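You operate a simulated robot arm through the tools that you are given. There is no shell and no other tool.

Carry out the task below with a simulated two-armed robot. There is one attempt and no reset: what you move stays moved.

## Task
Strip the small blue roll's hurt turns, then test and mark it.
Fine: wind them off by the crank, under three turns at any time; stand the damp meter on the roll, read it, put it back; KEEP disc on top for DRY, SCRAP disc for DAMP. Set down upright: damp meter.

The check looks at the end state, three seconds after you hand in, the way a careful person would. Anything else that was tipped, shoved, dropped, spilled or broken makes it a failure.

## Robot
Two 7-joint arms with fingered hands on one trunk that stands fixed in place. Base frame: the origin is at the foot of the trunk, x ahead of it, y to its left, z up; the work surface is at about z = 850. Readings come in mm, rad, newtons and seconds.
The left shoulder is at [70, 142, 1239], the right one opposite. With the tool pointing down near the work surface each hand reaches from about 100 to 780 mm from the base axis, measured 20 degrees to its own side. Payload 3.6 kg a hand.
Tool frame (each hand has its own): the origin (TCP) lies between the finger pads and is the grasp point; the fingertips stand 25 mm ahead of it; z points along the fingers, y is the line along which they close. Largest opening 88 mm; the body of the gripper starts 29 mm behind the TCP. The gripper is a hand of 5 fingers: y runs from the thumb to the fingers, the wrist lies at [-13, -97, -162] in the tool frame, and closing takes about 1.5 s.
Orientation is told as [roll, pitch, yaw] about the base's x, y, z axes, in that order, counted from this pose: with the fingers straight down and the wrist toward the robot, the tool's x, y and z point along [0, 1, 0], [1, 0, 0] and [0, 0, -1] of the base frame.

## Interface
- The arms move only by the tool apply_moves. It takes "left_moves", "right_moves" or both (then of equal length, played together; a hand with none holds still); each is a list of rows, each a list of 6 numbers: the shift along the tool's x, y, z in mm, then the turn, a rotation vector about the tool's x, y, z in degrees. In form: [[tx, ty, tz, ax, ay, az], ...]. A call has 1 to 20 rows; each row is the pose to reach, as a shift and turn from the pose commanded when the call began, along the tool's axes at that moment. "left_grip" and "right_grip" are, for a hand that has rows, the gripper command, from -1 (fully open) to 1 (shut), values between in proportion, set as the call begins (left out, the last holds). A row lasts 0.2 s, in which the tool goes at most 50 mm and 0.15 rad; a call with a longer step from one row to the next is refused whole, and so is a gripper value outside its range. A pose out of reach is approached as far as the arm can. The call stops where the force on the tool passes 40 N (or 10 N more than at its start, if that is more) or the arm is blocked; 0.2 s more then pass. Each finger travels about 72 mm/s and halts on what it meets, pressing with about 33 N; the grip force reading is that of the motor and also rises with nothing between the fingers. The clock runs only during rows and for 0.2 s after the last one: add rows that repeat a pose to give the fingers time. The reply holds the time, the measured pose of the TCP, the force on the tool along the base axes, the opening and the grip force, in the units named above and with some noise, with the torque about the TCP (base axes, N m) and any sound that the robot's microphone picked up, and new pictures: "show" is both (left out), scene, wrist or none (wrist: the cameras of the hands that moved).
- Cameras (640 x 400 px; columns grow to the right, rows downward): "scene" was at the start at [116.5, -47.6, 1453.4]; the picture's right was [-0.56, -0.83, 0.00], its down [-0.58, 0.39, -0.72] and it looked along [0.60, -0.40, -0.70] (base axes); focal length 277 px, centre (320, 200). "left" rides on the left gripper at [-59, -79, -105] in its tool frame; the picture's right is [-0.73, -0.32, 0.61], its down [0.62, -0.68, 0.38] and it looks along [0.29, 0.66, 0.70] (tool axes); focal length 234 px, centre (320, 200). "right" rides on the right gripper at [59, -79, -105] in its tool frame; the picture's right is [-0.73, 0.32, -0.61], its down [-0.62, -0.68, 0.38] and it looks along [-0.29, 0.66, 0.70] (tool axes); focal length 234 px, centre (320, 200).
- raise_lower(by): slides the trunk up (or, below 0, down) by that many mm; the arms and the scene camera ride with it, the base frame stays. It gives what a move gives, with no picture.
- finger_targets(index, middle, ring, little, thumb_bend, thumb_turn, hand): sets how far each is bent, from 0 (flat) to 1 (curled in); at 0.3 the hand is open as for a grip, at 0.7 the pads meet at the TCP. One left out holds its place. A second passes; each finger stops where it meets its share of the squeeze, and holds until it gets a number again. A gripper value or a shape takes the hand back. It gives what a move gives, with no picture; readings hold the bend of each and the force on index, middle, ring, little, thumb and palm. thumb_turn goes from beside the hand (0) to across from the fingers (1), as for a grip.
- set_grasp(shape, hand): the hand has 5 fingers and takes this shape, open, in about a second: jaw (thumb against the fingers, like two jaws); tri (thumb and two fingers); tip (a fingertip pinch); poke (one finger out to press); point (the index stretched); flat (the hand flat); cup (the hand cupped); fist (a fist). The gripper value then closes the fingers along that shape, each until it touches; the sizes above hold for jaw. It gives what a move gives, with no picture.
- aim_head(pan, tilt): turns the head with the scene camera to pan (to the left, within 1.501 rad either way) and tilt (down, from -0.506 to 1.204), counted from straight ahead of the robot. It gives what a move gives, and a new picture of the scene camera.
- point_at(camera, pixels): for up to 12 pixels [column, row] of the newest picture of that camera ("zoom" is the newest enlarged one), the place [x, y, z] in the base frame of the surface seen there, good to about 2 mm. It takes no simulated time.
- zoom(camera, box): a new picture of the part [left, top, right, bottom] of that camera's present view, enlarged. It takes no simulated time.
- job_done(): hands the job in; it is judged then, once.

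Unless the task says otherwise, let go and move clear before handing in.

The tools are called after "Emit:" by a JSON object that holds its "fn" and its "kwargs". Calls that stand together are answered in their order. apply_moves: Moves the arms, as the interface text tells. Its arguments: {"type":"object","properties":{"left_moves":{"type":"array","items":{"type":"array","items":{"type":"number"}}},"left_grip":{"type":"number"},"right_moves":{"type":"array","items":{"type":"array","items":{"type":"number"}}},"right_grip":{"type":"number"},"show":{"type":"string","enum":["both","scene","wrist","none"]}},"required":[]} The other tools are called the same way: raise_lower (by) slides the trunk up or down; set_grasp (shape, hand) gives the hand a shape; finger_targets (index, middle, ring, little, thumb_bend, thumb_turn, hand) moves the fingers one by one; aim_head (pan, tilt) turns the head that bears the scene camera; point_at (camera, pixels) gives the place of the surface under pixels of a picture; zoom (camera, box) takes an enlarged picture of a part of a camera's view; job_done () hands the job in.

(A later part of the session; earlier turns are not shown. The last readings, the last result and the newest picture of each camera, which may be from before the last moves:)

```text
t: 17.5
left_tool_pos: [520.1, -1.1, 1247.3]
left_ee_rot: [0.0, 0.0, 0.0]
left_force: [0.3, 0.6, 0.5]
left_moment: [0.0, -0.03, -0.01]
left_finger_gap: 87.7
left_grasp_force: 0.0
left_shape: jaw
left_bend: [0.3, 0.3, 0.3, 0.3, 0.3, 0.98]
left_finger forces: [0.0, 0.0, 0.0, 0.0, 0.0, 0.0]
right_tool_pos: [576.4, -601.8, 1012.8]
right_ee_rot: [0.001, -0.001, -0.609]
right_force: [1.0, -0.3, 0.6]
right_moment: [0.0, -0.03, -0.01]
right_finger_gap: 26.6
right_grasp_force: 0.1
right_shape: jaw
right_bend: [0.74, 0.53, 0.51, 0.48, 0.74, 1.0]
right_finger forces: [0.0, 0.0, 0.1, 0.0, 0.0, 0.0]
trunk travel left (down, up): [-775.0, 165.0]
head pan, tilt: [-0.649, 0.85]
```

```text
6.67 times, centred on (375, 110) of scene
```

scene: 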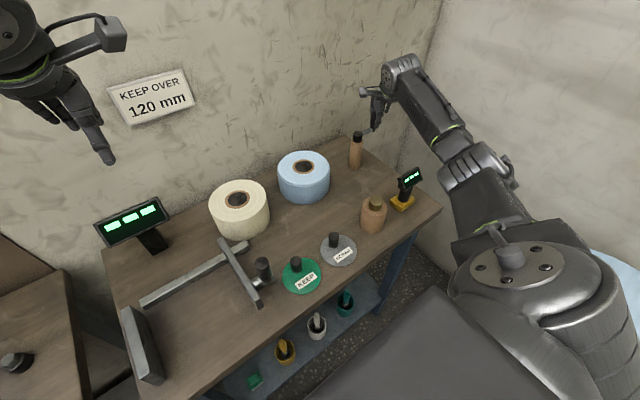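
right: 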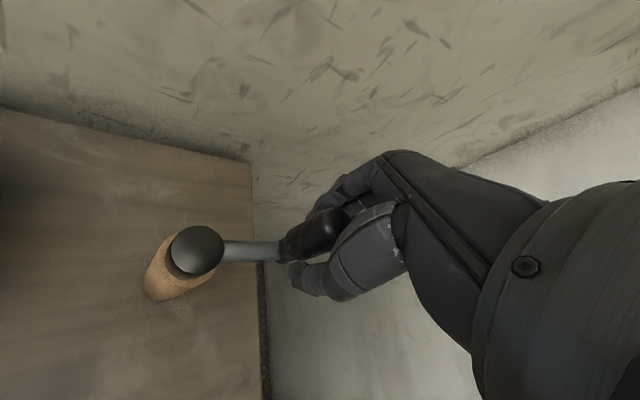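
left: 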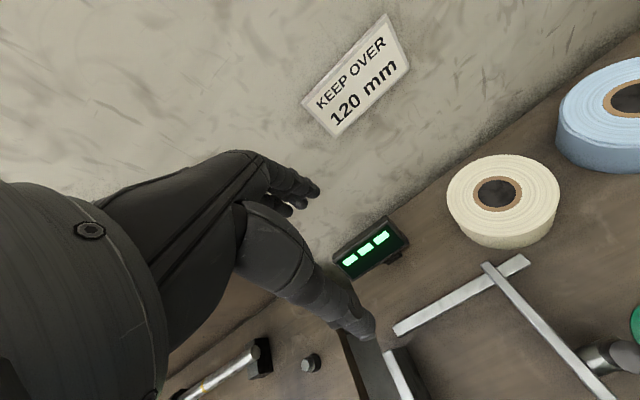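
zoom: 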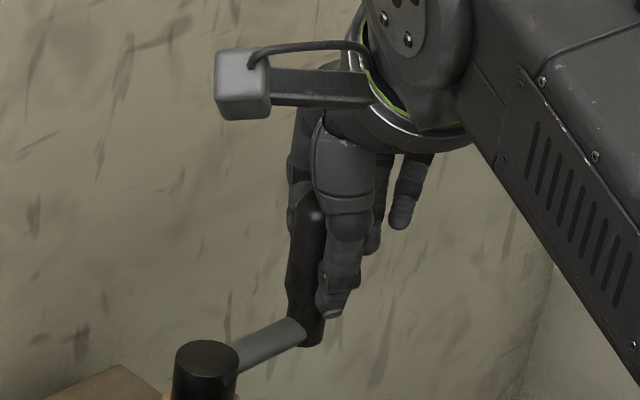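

Emit:
{"fn": "apply_moves", "kwargs": {"right_moves": [[0, 0, 0, 0, 0, 0], [0, 0, 0, 0, 0, 0], [0, 0, 0, 0, 0, 0], [0, 0, 0, 0, 0, 0]], "right_grip": 0.7, "show": "wrist"}}

Emit:
{"fn": "zoom", "kwargs": {"camera": "right", "box": [240, 130, 420, 350]}}

```text
t: 18.5
left_tool_pos: [520.3, -0.4, 1246.4]
left_ee_rot: [0.002, -0.001, 0.0]
left_force: [0.2, 0.1, 0.3]
left_moment: [0.02, 0.0, 0.01]
left_finger_gap: 87.6
left_grasp_force: 0.0
left_shape: jaw
left_bend: [0.3, 0.3, 0.3, 0.3, 0.3, 0.98]
left_finger forces: [0.1, 0.0, 0.0, 0.0, 0.0, 0.0]
right_tool_pos: [576.6, -601.9, 1011.6]
right_ee_rot: [0.0, 0.002, -0.612]
right_force: [0.8, -0.5, 1.9]
right_moment: [-0.02, -0.02, 0.0]
right_finger_gap: 14.3
right_grasp_force: 0.0
right_shape: jaw
right_bend: [0.72, 0.61, 0.6, 0.57, 0.73, 1.0]
right_finger forces: [2.3, 0.2, 0.0, 0.0, 1.6, 0.0]
trunk travel left (down, up): [-775.0, 165.0]
head pan, tilt: [-0.649, 0.85]
```

right: 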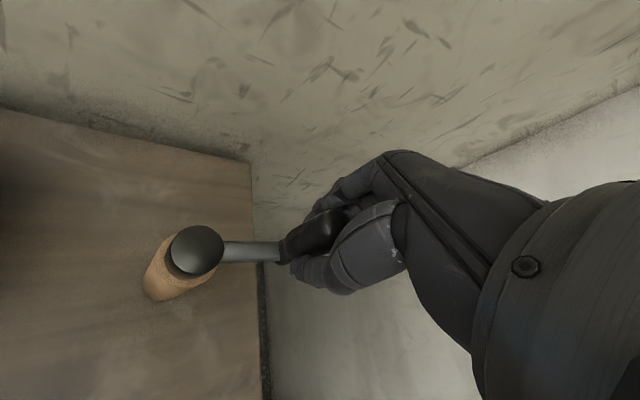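

```text
1.82 times, centred on (330, 240) of right
```

zoom: 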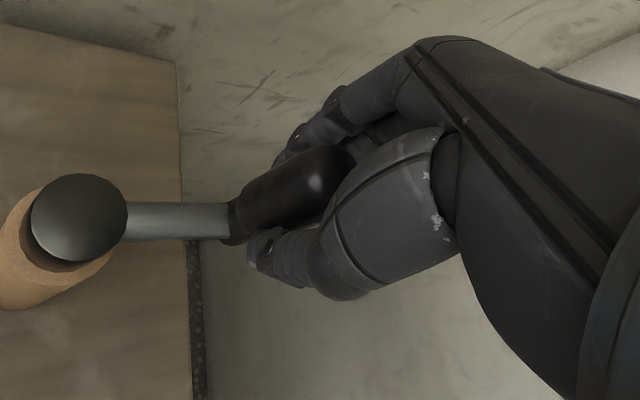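

Index and thumb now touch the handle lightly, at 2.3 and 1.6 N. I'll close fully, then test with a small lift whether the crank is fixed or free.

Emit:
{"fn": "apply_moves", "kwargs": {"right_moves": [[0, 0, 0, 0, 0, 0], [0, 0, 0, 0, 0, 0], [0, 0, 0, 0, 0, 0], [0, 0, 0, 0, 0, 0]], "right_grip": 1, "show": "none"}}

Emit:
{"fn": "apply_moves", "kwargs": {"right_moves": [[0, 0, -2, 0, 0, 0], [0, 0, -4, 0, 0, 0], [0, 0, -4, 0, 0, 0]], "show": "both"}}

Emit:
{"fn": "zoom", "kwargs": {"camera": "scene", "box": [345, 90, 405, 180]}}

```text
t: 19.5
left_tool_pos: [519.3, -0.9, 1247.8]
left_ee_rot: [0.0, 0.002, -0.001]
left_force: [0.4, -0.8, 0.0]
left_moment: [0.0, 0.02, 0.0]
left_finger_gap: 87.5
left_grasp_force: 0.1
left_shape: jaw
left_bend: [0.3, 0.3, 0.3, 0.3, 0.3, 0.98]
left_finger forces: [0.0, 0.0, 0.1, 0.1, 0.1, 0.1]
right_tool_pos: [575.2, -601.4, 1011.6]
right_ee_rot: [0.001, -0.002, -0.611]
right_force: [-3.8, 1.7, -2.8]
right_moment: [0.03, 0.0, -0.04]
right_finger_gap: 12.8
right_grasp_force: 33.2
right_shape: jaw
right_bend: [0.73, 0.65, 0.7, 0.7, 0.74, 1.0]
right_finger forces: [19.1, 7.1, 0.0, 0.1, 28.2, 0.0]
trunk travel left (down, up): [-775.0, 165.0]
head pan, tilt: [-0.649, 0.85]
```

```text
t: 20.3
left_tool_pos: [522.1, -3.3, 1245.7]
left_ee_rot: [0.003, 0.001, 0.002]
left_force: [-0.4, 0.5, 0.7]
left_moment: [-0.02, 0.0, -0.01]
left_finger_gap: 87.5
left_grasp_force: 0.0
left_shape: jaw
left_bend: [0.3, 0.3, 0.3, 0.3, 0.3, 0.98]
left_finger forces: [0.0, 0.0, 0.1, 0.0, 0.0, 0.0]
right_tool_pos: [577.0, -604.9, 1013.3]
right_ee_rot: [0.001, 0.006, -0.61]
right_force: [-9.2, 6.5, -22.0]
right_moment: [0.07, 0.12, -0.02]
right_finger_gap: 11.3
right_grasp_force: 33.3
right_shape: jaw
right_bend: [0.73, 0.66, 0.7, 0.7, 0.74, 1.0]
right_finger forces: [16.1, 6.4, 0.1, 0.1, 29.9, 0.0]
trunk travel left (down, up): [-775.0, 165.0]
head pan, tilt: [-0.649, 0.85]
```

scene: 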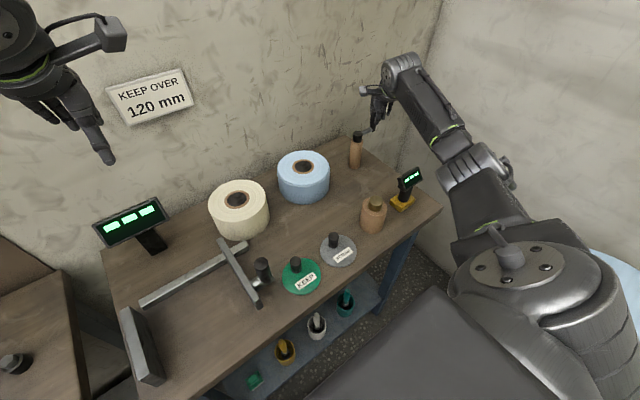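
right: 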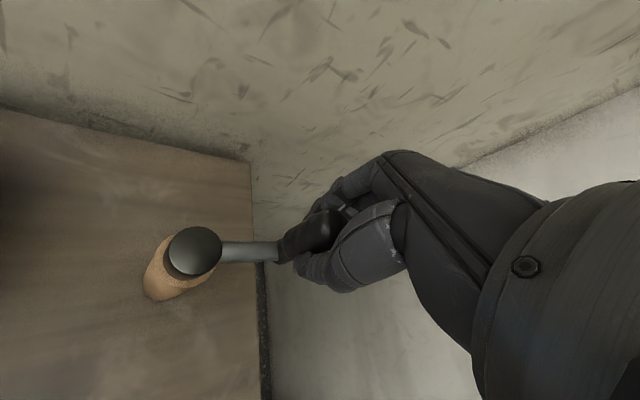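

```text
4.44 times, centred on (375, 135) of scene
```

zoom: 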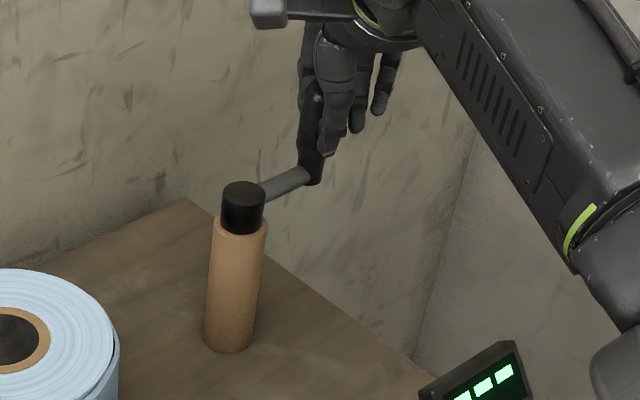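

The lift only built up 22 N, so the crank is fixed to the bench and turns in place. I'll undo the lift and turn it slowly 45° clockwise, with the handle coming toward the robot, watching the forces and the roll.

Emit:
{"fn": "apply_moves", "kwargs": {"right_moves": [[0, 0, 4, 0, 0, 0], [-4.7, -7.9, 4, 0, 0, 0], [-8.1, -16.6, 4, 0, 0, 0], [-10.1, -25.6, 4, 0, 0, 0], [-10.7, -34.9, 4, 0, 0, 0], [-9.8, -44.1, 4, 0, 0, 0]], "show": "both"}}

Emit:
{"fn": "zoom", "kwargs": {"camera": "scene", "box": [270, 90, 410, 210]}}

```text
t: 21.7
left_tool_pos: [518.0, -4.2, 1247.5]
left_ee_rot: [0.005, -0.003, -0.001]
left_force: [0.8, -0.8, 0.5]
left_moment: [0.01, 0.0, 0.04]
left_finger_gap: 87.3
left_grasp_force: 0.0
left_shape: jaw
left_bend: [0.3, 0.3, 0.3, 0.3, 0.3, 0.98]
left_finger forces: [0.0, 0.0, 0.0, 0.0, 0.0, 0.0]
right_tool_pos: [532.5, -587.8, 1010.9]
right_ee_rot: [0.002, 0.0, -0.614]
right_force: [-5.6, -13.1, -5.9]
right_moment: [-0.45, 0.02, -0.32]
right_finger_gap: 11.6
right_grasp_force: 32.6
right_shape: jaw
right_bend: [0.72, 0.72, 0.7, 0.7, 0.77, 0.97]
right_finger forces: [28.5, 6.3, 0.0, 0.0, 25.2, 0.0]
trunk travel left (down, up): [-775.0, 165.0]
head pan, tilt: [-0.649, 0.85]
```

scene: 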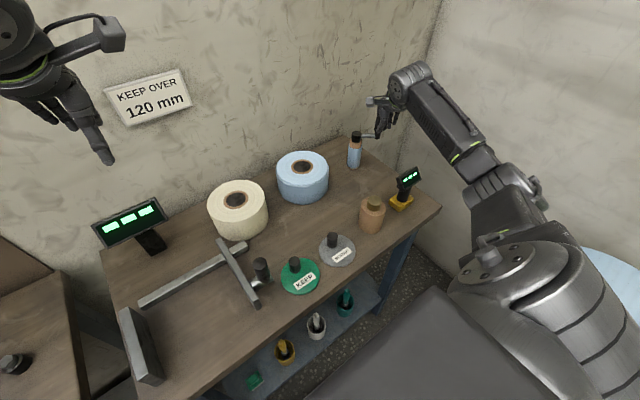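
right: 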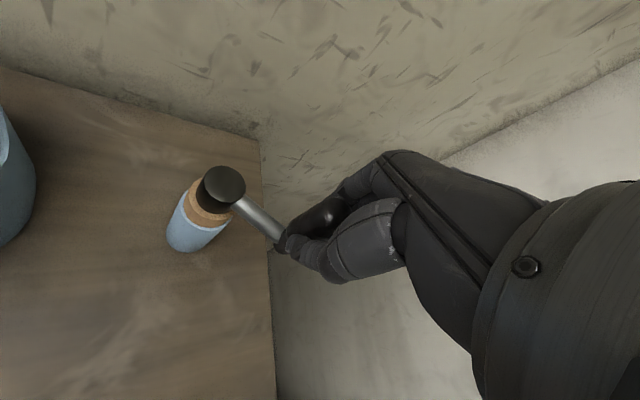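

```text
3.33 times, centred on (340, 150) of scene
```

zoom: 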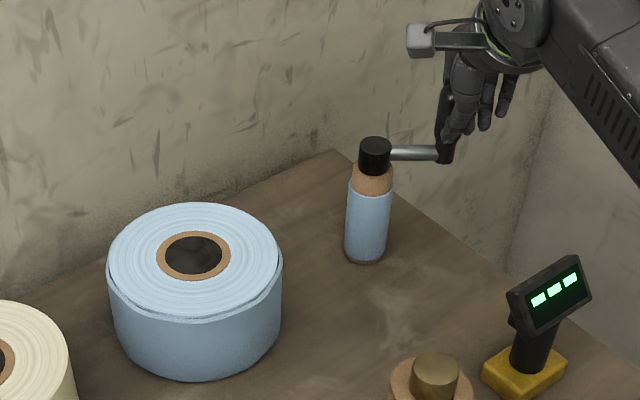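

The take-up core turned blue, so clockwise is winding the paper off the roll onto it. I'll continue slowly to 135° and watch the loose shell.

Emit:
{"fn": "apply_moves", "kwargs": {"right_moves": [[2.3, -8.9, 0, 0, 0, 0], [5.9, -17.5, 0, 0, 0, 0], [10.9, -25.3, 0, 0, 0, 0], [17.1, -32.3, 0, 0, 0, 0], [24.3, -38.1, 0, 0, 0, 0], [32.2, -42.8, 0, 0, 0, 0], [40.8, -46.2, 0, 0, 0, 0], [49.8, -48.2, 0, 0, 0, 0], [59.2, -48.8, 0, 0, 0, 0], [68.3, -47.9, 0, 0, 0, 0]], "show": "both"}}

Emit:
{"fn": "zoom", "kwargs": {"camera": "scene", "box": [270, 90, 410, 210]}}

```text
t: 23.9
left_tool_pos: [521.2, -2.6, 1247.0]
left_ee_rot: [0.002, 0.0, -0.001]
left_force: [-0.2, -0.4, 0.2]
left_moment: [0.02, 0.0, -0.02]
left_finger_gap: 87.4
left_grasp_force: 0.1
left_shape: jaw
left_bend: [0.3, 0.3, 0.3, 0.3, 0.3, 0.98]
left_finger forces: [0.1, 0.0, 0.1, 0.1, 0.0, 0.0]
right_tool_pos: [535.5, -502.5, 1011.3]
right_ee_rot: [0.002, 0.002, -0.611]
right_force: [-8.4, 1.7, -20.1]
right_moment: [-0.82, 0.19, -0.32]
right_finger_gap: 9.6
right_grasp_force: 32.6
right_shape: jaw
right_bend: [0.73, 0.74, 0.7, 0.7, 0.8, 0.87]
right_finger forces: [20.0, 23.9, 0.2, 0.1, 39.5, 0.0]
trunk travel left (down, up): [-775.0, 165.0]
head pan, tilt: [-0.649, 0.85]
```

scene: 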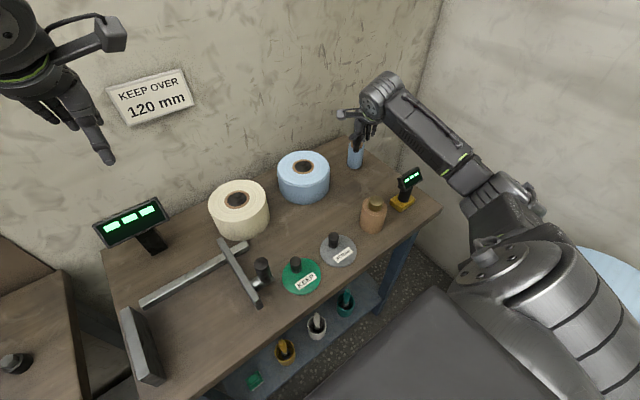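
right: 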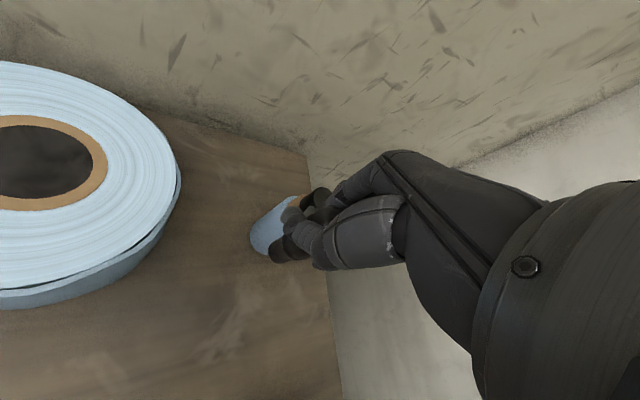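

```text
3.33 times, centred on (340, 150) of scene
```

zoom: 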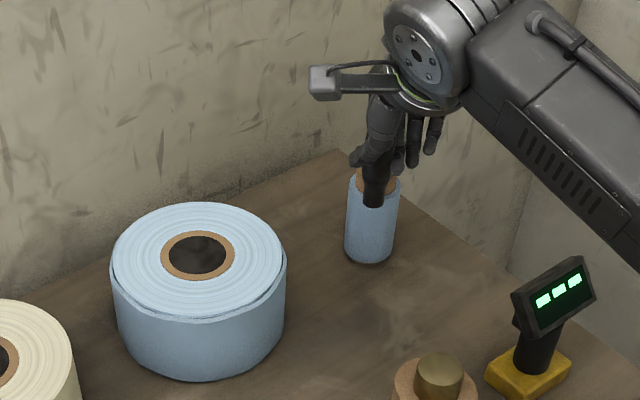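

It is winding well (core thicker, shell still on the roll), but force is building in the grip. I'll open to relieve it, then regrip.

Emit:
{"fn": "apply_moves", "kwargs": {"right_moves": [[0, 0, 0, 0, 0, 0], [0, 0, 0, 0, 0, 0], [0, 0, 0, 0, 0, 0], [0, 0, 0, 0, 0, 0]], "right_grip": 0.3, "show": "both"}}

Emit:
{"fn": "zoom", "kwargs": {"camera": "right", "box": [220, 130, 420, 300]}}

Emit:
{"fn": "zoom", "kwargs": {"camera": "right", "box": [0, 40, 240, 340]}}

```text
t: 24.9
left_tool_pos: [520.1, -0.3, 1246.6]
left_ee_rot: [0.001, 0.0, 0.0]
left_force: [-0.2, 0.2, 0.5]
left_moment: [0.0, -0.02, -0.04]
left_finger_gap: 87.8
left_grasp_force: 0.0
left_shape: jaw
left_bend: [0.3, 0.3, 0.3, 0.3, 0.3, 0.98]
left_finger forces: [0.1, 0.1, 0.0, 0.0, 0.0, 0.1]
right_tool_pos: [533.5, -499.9, 1014.1]
right_ee_rot: [0.001, -0.001, -0.61]
right_force: [-0.1, -0.9, -0.8]
right_moment: [0.0, 0.02, -0.01]
right_finger_gap: 30.7
right_grasp_force: 0.0
right_shape: jaw
right_bend: [0.74, 0.51, 0.48, 0.46, 0.73, 1.0]
right_finger forces: [0.0, 0.1, 0.0, 0.0, 0.0, 0.1]
trunk travel left (down, up): [-775.0, 165.0]
head pan, tilt: [-0.649, 0.85]
```

scene: 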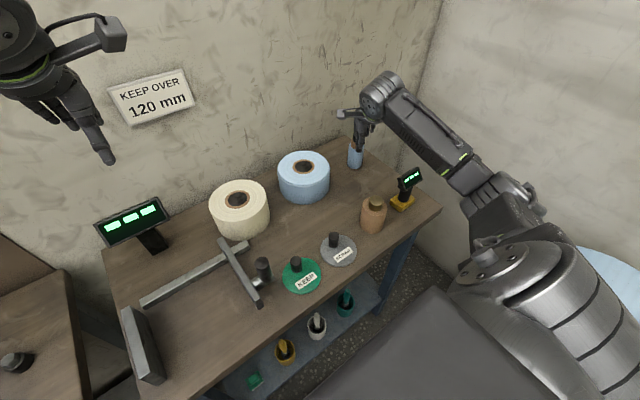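
right: 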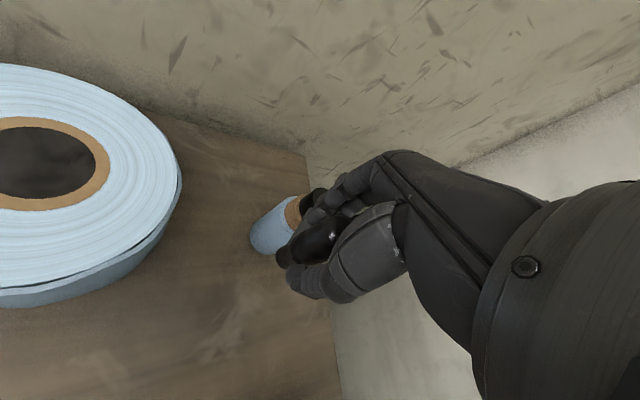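

```text
2.35 times, centred on (320, 215) of right
```

zoom: 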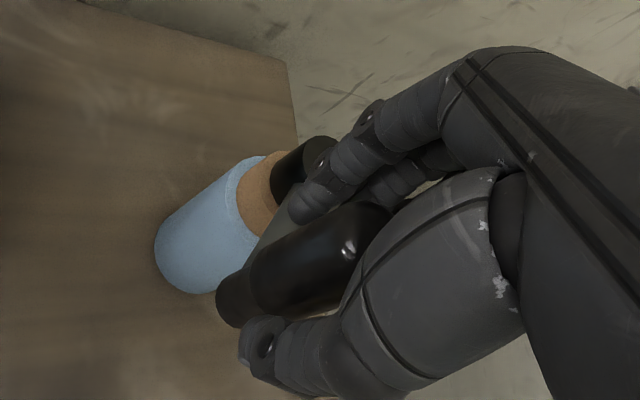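

```text
1.33 times, centred on (120, 190) of right
```

zoom: 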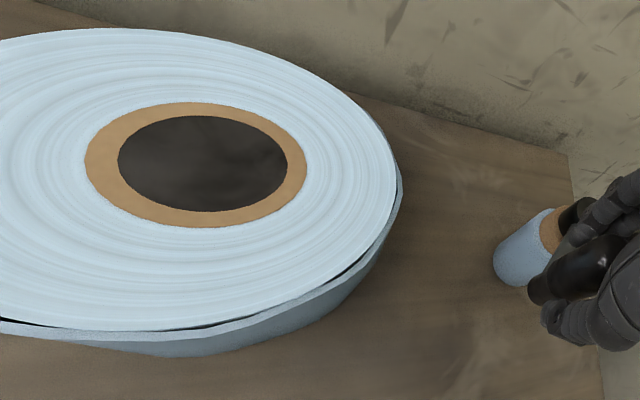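

Emit:
{"fn": "point_at", "kwargs": {"camera": "right", "pixels": [[335, 225], [315, 240], [300, 250], [320, 222], [318, 192], [310, 262], [285, 258]]}}

```text
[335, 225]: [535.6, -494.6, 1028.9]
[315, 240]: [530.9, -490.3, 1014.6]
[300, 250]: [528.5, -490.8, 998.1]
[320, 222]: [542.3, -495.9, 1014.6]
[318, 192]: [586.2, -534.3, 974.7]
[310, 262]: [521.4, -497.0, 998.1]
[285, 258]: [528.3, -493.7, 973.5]
```

The handle is still centred in the hand, at about (536,-497). I'll regrip more lightly and continue another 90° (135→225°).

Emit:
{"fn": "apply_moves", "kwargs": {"right_moves": [[0, 0, 0, 0, 0, 0], [0, 0, 0, 0, 0, 0], [0, 0, 0, 0, 0, 0], [9.1, 2.4, 0, 0, 0, 0], [17.7, 6.1, 0, 0, 0, 0], [25.7, 11.2, 0, 0, 0, 0], [32.7, 17.3, 0, 0, 0, 0], [38.7, 24.6, 0, 0, 0, 0], [43.5, 32.7, 0, 0, 0, 0], [47, 41.6, 0, 0, 0, 0], [49, 50.8, 0, 0, 0, 0], [49.6, 60.1, 0, 0, 0, 0], [48.7, 69.5, 0, 0, 0, 0]], "right_grip": 0.75, "show": "both"}}

Emit:
{"fn": "zoom", "kwargs": {"camera": "scene", "box": [270, 90, 410, 210]}}

```text
t: 27.7
left_tool_pos: [519.5, -2.9, 1246.5]
left_ee_rot: [0.002, 0.002, -0.001]
left_force: [0.0, 0.2, 0.7]
left_moment: [-0.04, 0.01, -0.03]
left_finger_gap: 87.6
left_grasp_force: 0.0
left_shape: jaw
left_bend: [0.3, 0.3, 0.3, 0.3, 0.3, 0.98]
left_finger forces: [0.0, 0.1, 0.1, 0.0, 0.1, 0.0]
right_tool_pos: [618.8, -502.6, 1010.5]
right_ee_rot: [-0.003, 0.003, -0.612]
right_force: [-10.0, -1.4, -15.3]
right_moment: [-0.84, 0.28, -0.34]
right_finger_gap: 13.2
right_grasp_force: 33.5
right_shape: jaw
right_bend: [0.73, 0.73, 0.66, 0.65, 0.81, 0.87]
right_finger forces: [24.9, 15.4, 0.1, 0.1, 37.9, 0.1]
trunk travel left (down, up): [-775.0, 165.0]
head pan, tilt: [-0.649, 0.85]
```

scene: 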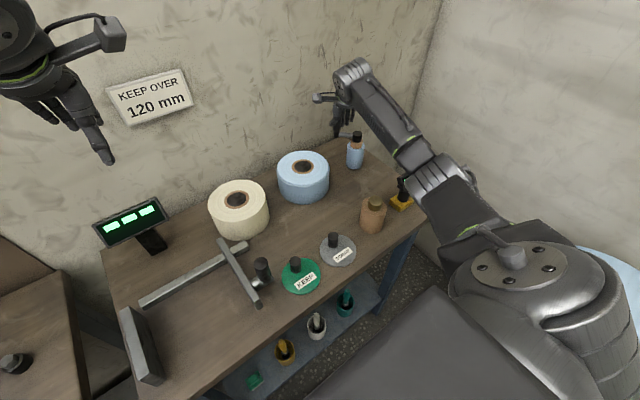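
right: 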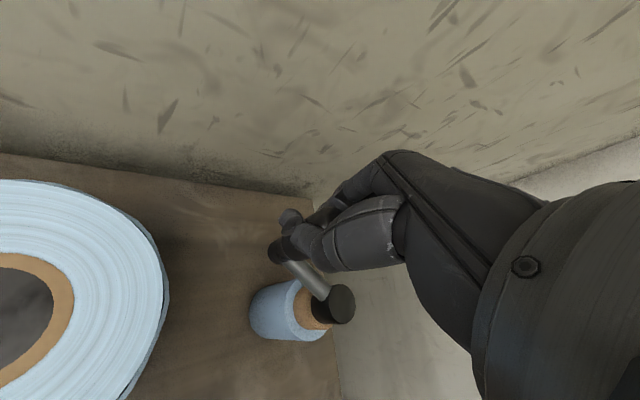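

```text
3.33 times, centred on (340, 150) of scene
```

zoom: 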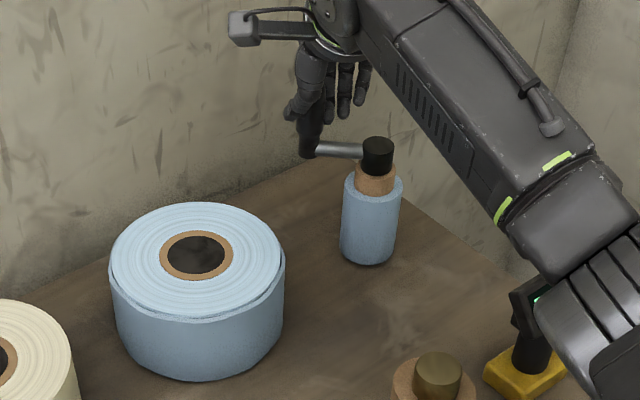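

0.63 turn is done and the take-up is growing; the roll's shell is still there. I'll relieve the grip, then continue to 315°.

Emit:
{"fn": "apply_moves", "kwargs": {"right_moves": [[0, 0, 0, 0, 0, 0], [0, 0, 0, 0, 0, 0], [0, 0, 0, 0, 0, 0]], "right_grip": 0.3, "show": "wrist"}}

Emit:
{"fn": "apply_moves", "kwargs": {"right_moves": [[0, 0, 0, 0, 0, 0], [0, 0, 0, 0, 0, 0], [0, 0, 0, 0, 0, 0], [-2.4, 9.1, 0, 0, 0, 0], [-6.1, 17.7, 0, 0, 0, 0], [-11.2, 25.7, 0, 0, 0, 0], [-17.3, 32.7, 0, 0, 0, 0], [-24.6, 38.7, 0, 0, 0, 0], [-32.7, 43.5, 0, 0, 0, 0], [-41.6, 47, 0, 0, 0, 0], [-50.8, 49, 0, 0, 0, 0], [-60.1, 49.6, 0, 0, 0, 0], [-69.5, 48.7, 0, 0, 0, 0]], "right_grip": 0.7, "show": "both"}}

Emit:
{"fn": "zoom", "kwargs": {"camera": "scene", "box": [270, 90, 410, 210]}}

```text
t: 28.5
left_tool_pos: [519.1, 2.8, 1246.5]
left_ee_rot: [-0.002, -0.001, -0.004]
left_force: [0.4, -0.4, 0.1]
left_moment: [0.01, 0.0, 0.01]
left_finger_gap: 87.6
left_grasp_force: 0.1
left_shape: jaw
left_bend: [0.3, 0.3, 0.3, 0.3, 0.3, 0.98]
left_finger forces: [0.0, 0.0, 0.0, 0.1, 0.1, 0.0]
right_tool_pos: [620.4, -499.5, 1014.8]
right_ee_rot: [-0.001, -0.004, -0.609]
right_force: [3.8, 12.6, 2.4]
right_moment: [0.04, 0.02, -0.36]
right_finger_gap: 34.6
right_grasp_force: 0.1
right_shape: jaw
right_bend: [0.74, 0.51, 0.48, 0.46, 0.72, 0.92]
right_finger forces: [0.1, 0.1, 0.0, 0.0, 11.0, 0.0]
trunk travel left (down, up): [-775.0, 165.0]
head pan, tilt: [-0.649, 0.85]
```

right: 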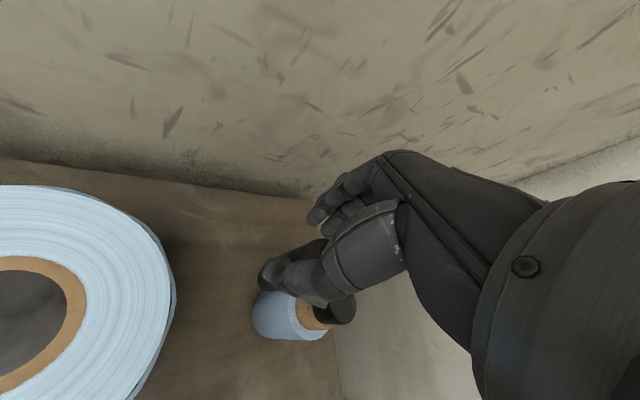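

```text
t: 31.3
left_tool_pos: [520.9, -1.9, 1247.0]
left_ee_rot: [-0.001, 0.002, 0.0]
left_force: [-0.2, 0.3, -0.7]
left_moment: [-0.02, -0.01, 0.02]
left_finger_gap: 87.4
left_grasp_force: 0.2
left_shape: jaw
left_bend: [0.3, 0.3, 0.3, 0.3, 0.3, 0.98]
left_finger forces: [0.0, 0.0, 0.0, 0.0, 0.1, 0.0]
right_tool_pos: [616.7, -584.7, 1012.5]
right_ee_rot: [0.0, 0.0, -0.612]
right_force: [0.1, 0.4, -0.4]
right_moment: [0.01, -0.02, 0.0]
right_finger_gap: 13.1
right_grasp_force: 0.2
right_shape: jaw
right_bend: [0.73, 0.61, 0.6, 0.57, 0.74, 1.0]
right_finger forces: [0.0, 0.0, 0.0, 0.0, 0.0, 0.0]
trunk travel left (down, up): [-775.0, 165.0]
head pan, tilt: [-0.649, 0.85]
```

scene: 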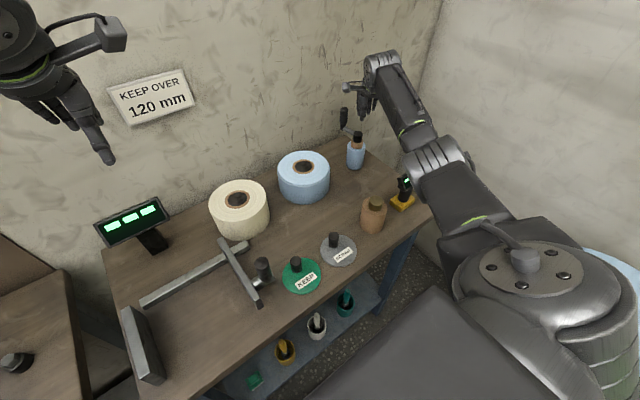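
right: 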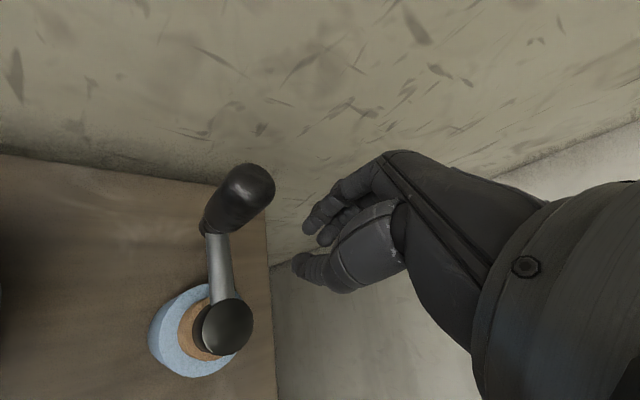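

```text
3.33 times, centred on (340, 150) of scene
```

zoom: 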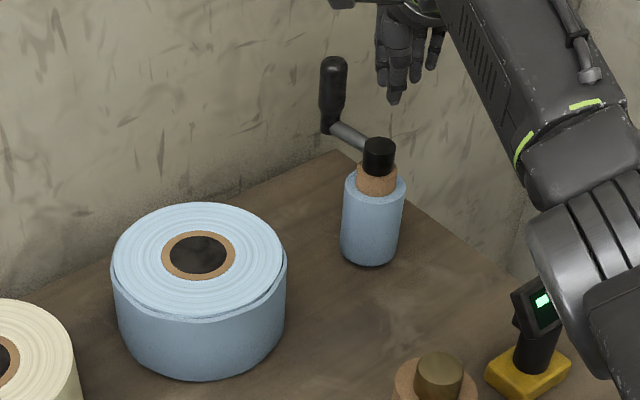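

The light grip slipped off, leaving the handle at (245,185) in the right view. I'll locate it and regrip.

Emit:
{"fn": "point_at", "kwargs": {"camera": "right", "pixels": [[250, 180], [240, 195], [228, 210], [268, 185], [226, 325], [218, 235]]}}

Emit:
{"fn": "zoom", "kwargs": {"camera": "scene", "box": [325, 90, 385, 180]}}

```text
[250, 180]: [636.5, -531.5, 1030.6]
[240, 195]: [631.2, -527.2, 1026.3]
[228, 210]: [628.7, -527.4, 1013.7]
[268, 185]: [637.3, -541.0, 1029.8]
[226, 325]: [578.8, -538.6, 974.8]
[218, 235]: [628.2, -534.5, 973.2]
```

```text
4.44 times, centred on (355, 135) of scene
```

zoom: 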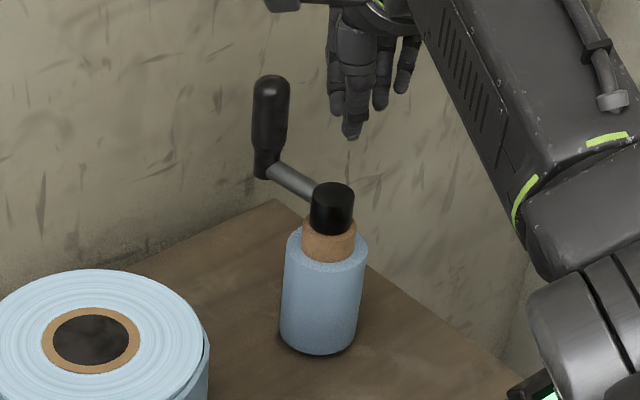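

The crank is at about 265° (handle near (638,-536)). I'll lift, open, move over the handle and descend.

Emit:
{"fn": "apply_moves", "kwargs": {"right_moves": [[0, 0, -35, 0, 0, 0], [0, 0, -65, 0, 0, 0], [26, -5, -65, 0, 0, 0], [51.4, -10.4, -65, 0, 0, 0], [51.4, -10.4, -65, 0, 0, 0], [51.4, -10.4, -65, 0, 0, 0]], "right_grip": -1, "show": "both"}}

Emit:
{"fn": "zoom", "kwargs": {"camera": "right", "box": [180, 130, 420, 360]}}

```text
t: 32.7
left_tool_pos: [519.4, -0.5, 1246.8]
left_ee_rot: [0.001, -0.001, 0.0]
left_force: [0.9, -0.3, 0.3]
left_moment: [0.01, 0.02, -0.02]
left_finger_gap: 87.9
left_grasp_force: 0.1
left_shape: jaw
left_bend: [0.3, 0.3, 0.3, 0.3, 0.3, 0.98]
left_finger forces: [0.0, 0.0, 0.0, 0.0, 0.0, 0.1]
right_tool_pos: [641.0, -536.3, 1076.6]
right_ee_rot: [0.001, -0.001, -0.61]
right_force: [0.7, -0.3, 0.2]
right_moment: [-0.01, 0.02, 0.03]
right_finger_gap: 87.8
right_grasp_force: 0.1
right_shape: jaw
right_bend: [0.3, 0.3, 0.3, 0.3, 0.3, 0.98]
right_finger forces: [0.0, 0.1, 0.0, 0.0, 0.1, 0.1]
trunk travel left (down, up): [-775.0, 165.0]
head pan, tilt: [-0.649, 0.85]
```

scene: 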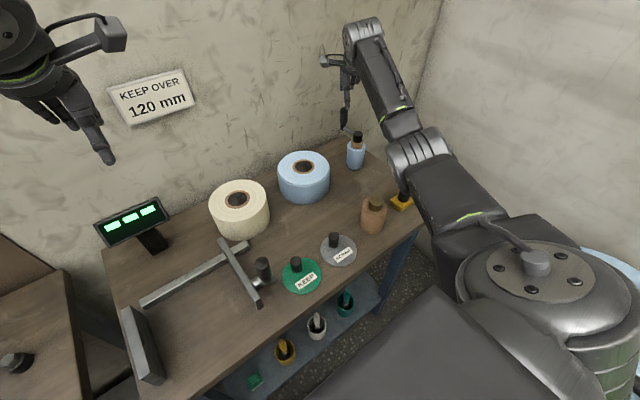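
right: 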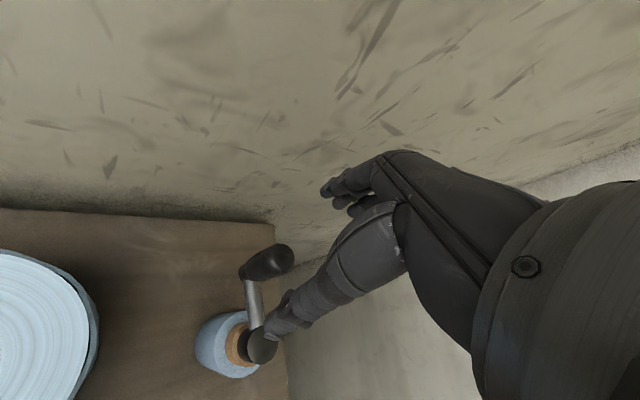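

```text
1.74 times, centred on (300, 245) of right
```

zoom: 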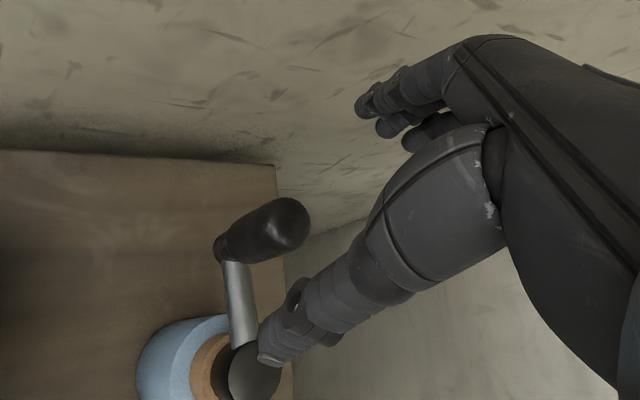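

Emit:
{"fn": "apply_moves", "kwargs": {"right_moves": [[0, 0, 30, 0, 0, 0], [0, 0, 64, 0, 0, 0], [0, 0, 64, 0, 0, 0]], "show": "none"}}

Emit:
{"fn": "apply_moves", "kwargs": {"right_moves": [[0, 0, 0, 0, 0, 0], [0, 0, 0, 0, 0, 0], [0, 0, 0, 0, 0, 0], [0, 0, 0, 0, 0, 0], [0, 0, 0, 0, 0, 0], [0, 0, 0, 0, 0, 0], [0, 0, 0, 0, 0, 0]], "right_grip": 1, "show": "wrist"}}

Emit:
{"fn": "zoom", "kwargs": {"camera": "right", "box": [180, 130, 420, 360]}}

```text
t: 33.5
left_tool_pos: [519.5, -0.0, 1245.8]
left_ee_rot: [-0.001, 0.001, -0.001]
left_force: [-0.1, 0.8, 0.4]
left_moment: [0.01, 0.03, -0.02]
left_finger_gap: 87.7
left_grasp_force: 0.1
left_shape: jaw
left_bend: [0.3, 0.3, 0.3, 0.3, 0.3, 0.98]
left_finger forces: [0.0, 0.1, 0.1, 0.0, 0.1, 0.1]
right_tool_pos: [640.7, -535.9, 1010.5]
right_ee_rot: [-0.002, 0.0, -0.61]
right_force: [0.4, 1.0, 0.9]
right_moment: [0.0, -0.01, -0.02]
right_finger_gap: 87.6
right_grasp_force: 0.1
right_shape: jaw
right_bend: [0.3, 0.3, 0.3, 0.3, 0.3, 0.98]
right_finger forces: [0.0, 0.1, 0.0, 0.0, 0.1, 0.0]
trunk travel left (down, up): [-775.0, 165.0]
head pan, tilt: [-0.649, 0.85]
```

```text
t: 35.1
left_tool_pos: [518.8, -1.2, 1246.7]
left_ee_rot: [0.0, 0.0, -0.003]
left_force: [0.5, -0.6, 0.0]
left_moment: [-0.02, 0.01, -0.02]
left_finger_gap: 87.7
left_grasp_force: 0.1
left_shape: jaw
left_bend: [0.3, 0.3, 0.3, 0.3, 0.3, 0.98]
left_finger forces: [0.0, 0.0, 0.1, 0.0, 0.0, 0.1]
right_tool_pos: [640.5, -536.8, 1012.3]
right_ee_rot: [-0.001, 0.0, -0.613]
right_force: [-5.4, 1.5, -4.0]
right_moment: [0.02, 0.04, -0.02]
right_finger_gap: 15.7
right_grasp_force: 32.8
right_shape: jaw
right_bend: [0.73, 0.64, 0.7, 0.7, 0.75, 1.0]
right_finger forces: [17.0, 8.6, 0.0, 0.0, 29.4, 0.1]
trunk travel left (down, up): [-775.0, 165.0]
head pan, tilt: [-0.649, 0.85]
```

right: 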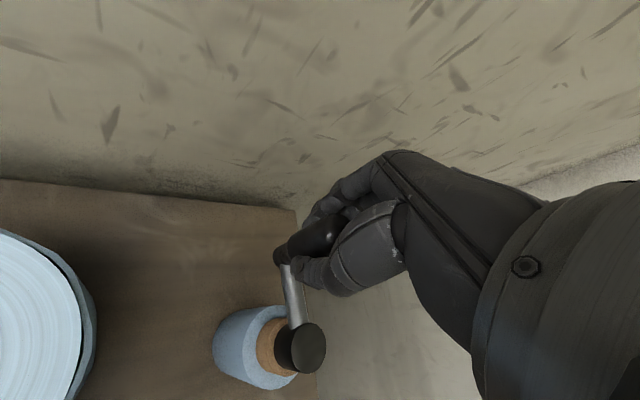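

```text
1.74 times, centred on (300, 245) of right
```

zoom: 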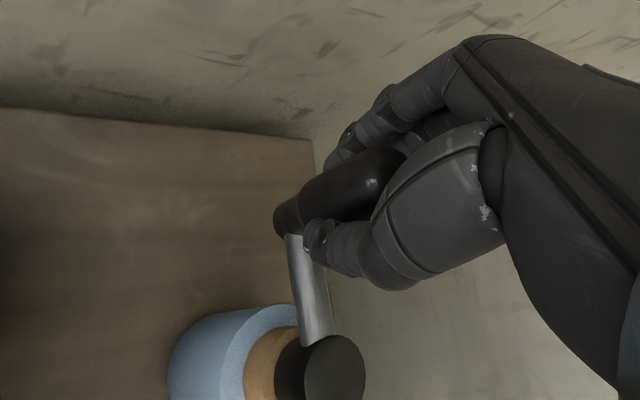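

The handle is firmly held (thumb 29 N, index 17 N). I'll wind from 265° to about 355°, just under one turn.

Emit:
{"fn": "apply_moves", "kwargs": {"right_moves": [[-7.7, 5.5, 0, 0, 0, 0], [-16.1, 9.7, 0, 0, 0, 0], [-25.1, 12.5, 0, 0, 0, 0], [-34.4, 13.9, 0, 0, 0, 0], [-43.8, 13.8, 0, 0, 0, 0], [-53.1, 12.2, 0, 0, 0, 0], [-62, 9.3, 0, 0, 0, 0], [-70.4, 4.9, 0, 0, 0, 0], [-77.9, -0.7, 0, 0, 0, 0], [-84.5, -7.4, 0, 0, 0, 0]], "show": "both"}}

Emit:
{"fn": "zoom", "kwargs": {"camera": "scene", "box": [270, 90, 410, 210]}}

```text
t: 37.3
left_tool_pos: [523.3, -2.8, 1245.3]
left_ee_rot: [0.002, 0.002, -0.001]
left_force: [0.8, 0.8, -0.3]
left_moment: [-0.04, 0.03, 0.0]
left_finger_gap: 87.8
left_grasp_force: 0.2
left_shape: jaw
left_bend: [0.3, 0.3, 0.3, 0.3, 0.3, 0.98]
left_finger forces: [0.1, 0.0, 0.0, 0.0, 0.0, 0.0]
right_tool_pos: [587.7, -604.4, 1012.3]
right_ee_rot: [-0.001, 0.001, -0.609]
right_force: [4.0, 0.1, -13.2]
right_moment: [-0.62, 0.07, -0.26]
right_finger_gap: 10.8
right_grasp_force: 33.5
right_shape: jaw
right_bend: [0.73, 0.73, 0.7, 0.7, 0.78, 0.87]
right_finger forces: [32.0, 0.0, 0.0, 0.0, 34.0, 0.0]
trunk travel left (down, up): [-775.0, 165.0]
head pan, tilt: [-0.649, 0.85]
```

scene: 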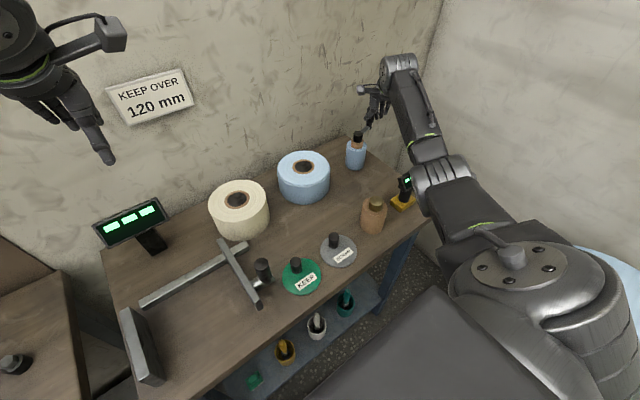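
right: 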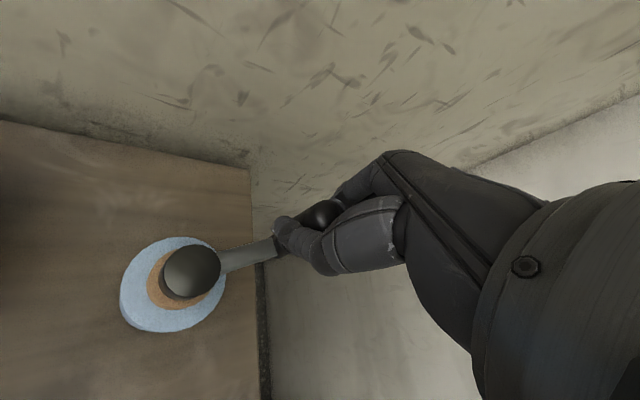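

```text
3.33 times, centred on (340, 150) of scene
```

zoom: 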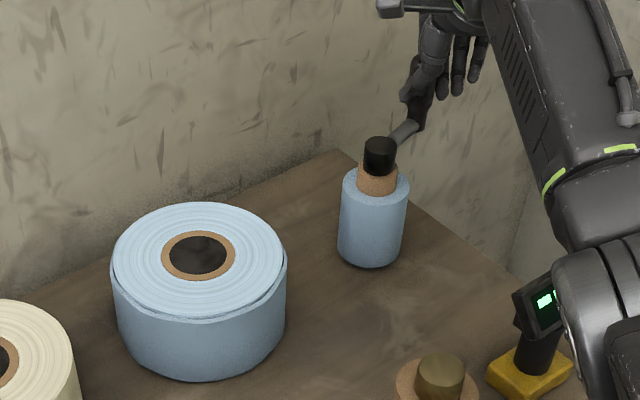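

About 0.96 turn is done, and the roll's shell at zoom (200,310) is still visible. I'll continue another 90° (to about 1.2 turns).

Emit:
{"fn": "apply_moves", "kwargs": {"right_moves": [[-5.5, -7.7, 0, 0, 0, 0], [-9.7, -16.1, 0, 0, 0, 0], [-12.5, -25.1, 0, 0, 0, 0], [-13.9, -34.4, 0, 0, 0, 0], [-13.8, -43.8, 0, 0, 0, 0], [-12.2, -53.1, 0, 0, 0, 0], [-9.3, -62, 0, 0, 0, 0], [-4.9, -70.4, 0, 0, 0, 0], [0.7, -77.9, 0, 0, 0, 0], [7.4, -84.5, 0, 0, 0, 0]], "show": "both"}}

Emit:
{"fn": "zoom", "kwargs": {"camera": "scene", "box": [270, 90, 410, 210]}}

```text
t: 38.7
left_tool_pos: [518.9, -7.8, 1247.6]
left_ee_rot: [0.007, 0.0, 0.003]
left_force: [0.2, -0.1, 0.2]
left_moment: [-0.04, 0.01, 0.01]
left_finger_gap: 87.8
left_grasp_force: 0.0
left_shape: jaw
left_bend: [0.3, 0.3, 0.3, 0.3, 0.3, 0.98]
left_finger forces: [0.0, 0.0, 0.0, 0.1, 0.0, 0.0]
right_tool_pos: [536.7, -596.5, 1011.8]
right_ee_rot: [-0.01, 0.0, -0.622]
right_force: [-10.9, -39.9, -8.8]
right_moment: [-1.45, 0.84, -1.21]
right_finger_gap: 8.8
right_grasp_force: 33.4
right_shape: jaw
right_bend: [0.72, 0.73, 0.7, 0.7, 0.82, 0.84]
right_finger forces: [81.0, 0.1, 0.1, 0.0, 36.0, 0.0]
trunk travel left (down, up): [-775.0, 165.0]
head pan, tilt: [-0.649, 0.85]
stopped in row 6 (right hand): the force on the tool passed its limit at 42 N (the readings are from after the stop); the commanded pose is now the measured one
```

scene: 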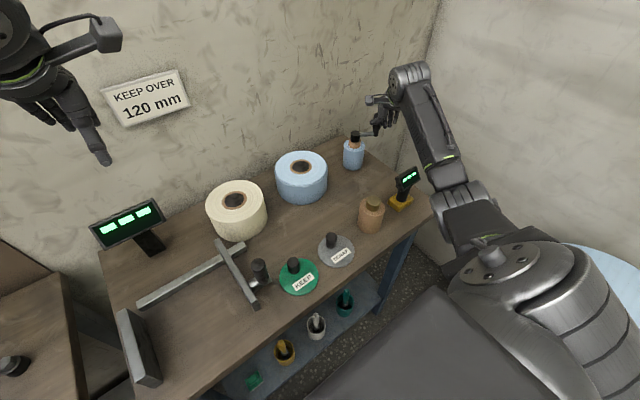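
right: 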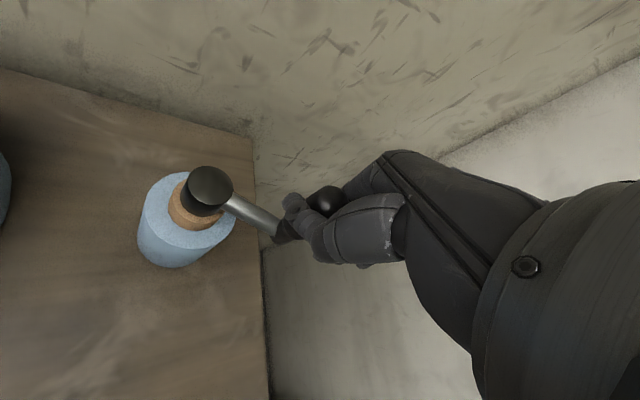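

```text
3.33 times, centred on (340, 150) of scene
```

zoom: 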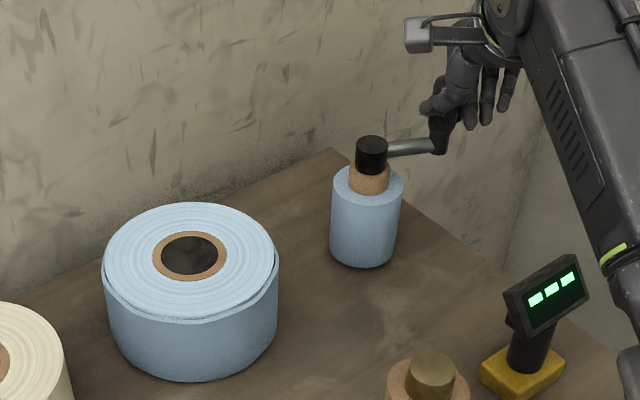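

Force hit 42 N because the handle had migrated in my fingers. I'll open fully to relieve it, then find the handle again.

Emit:
{"fn": "apply_moves", "kwargs": {"right_moves": [[0, 0, 0, 0, 0, 0], [0, 0, 0, 0, 0, 0], [0, 0, 0, 0, 0, 0], [0, 0, 0, 0, 0, 0], [0, 0, 0, 0, 0, 0]], "right_grip": -1, "show": "both"}}

Emit:
{"fn": "zoom", "kwargs": {"camera": "right", "box": [120, 100, 440, 340]}}

Emit:
{"fn": "zoom", "kwargs": {"camera": "scene", "box": [270, 90, 410, 210]}}

```text
t: 39.9
left_tool_pos: [520.4, 2.1, 1246.6]
left_ee_rot: [-0.002, 0.0, 0.004]
left_force: [0.6, 0.5, 0.0]
left_moment: [0.0, 0.03, 0.01]
left_finger_gap: 87.7
left_grasp_force: 0.1
left_shape: jaw
left_bend: [0.3, 0.3, 0.3, 0.3, 0.3, 0.98]
left_finger forces: [0.1, 0.0, 0.0, 0.0, 0.0, 0.1]
right_tool_pos: [539.3, -585.4, 1015.0]
right_ee_rot: [-0.007, -0.003, -0.614]
right_force: [0.4, 0.1, 0.0]
right_moment: [0.02, 0.01, 0.02]
right_finger_gap: 87.7
right_grasp_force: 0.1
right_shape: jaw
right_bend: [0.3, 0.3, 0.3, 0.3, 0.3, 0.98]
right_finger forces: [0.0, 0.0, 0.0, 0.0, 0.0, 0.0]
trunk travel left (down, up): [-775.0, 165.0]
head pan, tilt: [-0.649, 0.85]
```

scene: 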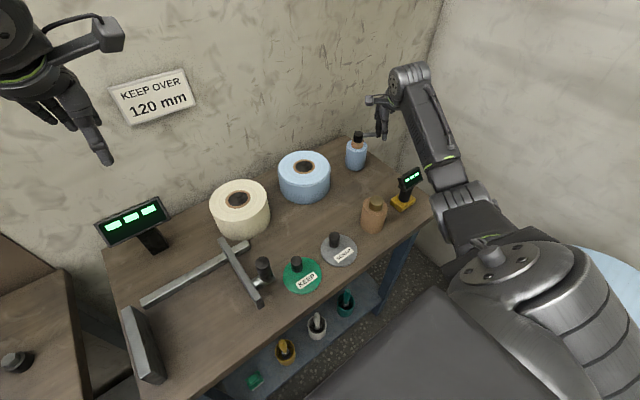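
right: 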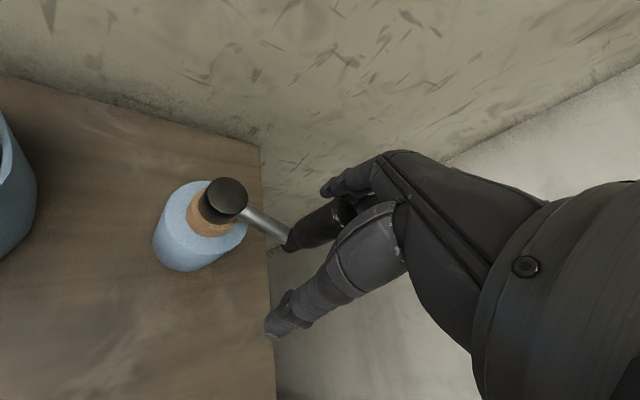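

```text
1.67 times, centred on (280, 220) of right
```

zoom: 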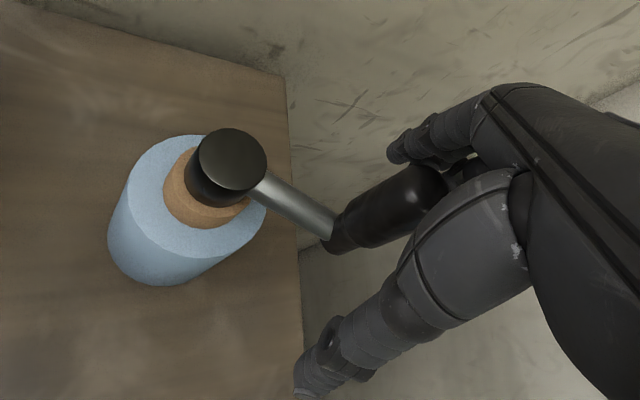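

```text
3.33 times, centred on (340, 150) of scene
```

zoom: 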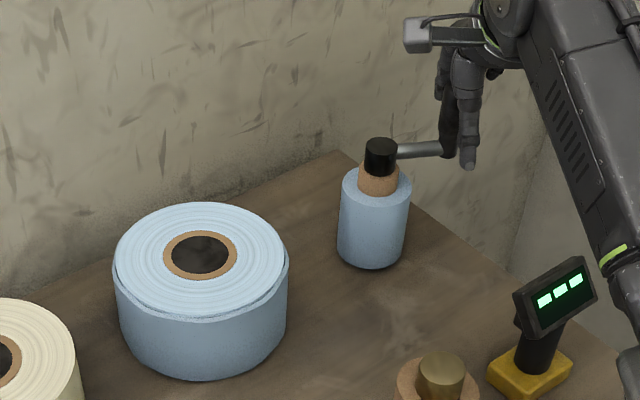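

Emit:
{"fn": "point_at", "kwargs": {"camera": "zoom", "pixels": [[448, 105], [445, 140], [420, 150], [380, 150]]}}

Emit:
{"fn": "point_at", "kwargs": {"camera": "right", "pixels": [[350, 205], [320, 220], [315, 232], [330, 205], [226, 198], [270, 228], [290, 245]]}}

```text
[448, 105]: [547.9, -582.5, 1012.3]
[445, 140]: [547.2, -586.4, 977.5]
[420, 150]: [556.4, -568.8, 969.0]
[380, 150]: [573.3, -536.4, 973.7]
```

```text
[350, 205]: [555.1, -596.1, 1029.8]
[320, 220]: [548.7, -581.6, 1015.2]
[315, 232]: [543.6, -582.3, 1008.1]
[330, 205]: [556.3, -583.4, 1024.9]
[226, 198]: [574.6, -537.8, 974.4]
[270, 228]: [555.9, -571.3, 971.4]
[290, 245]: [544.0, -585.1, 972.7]
```

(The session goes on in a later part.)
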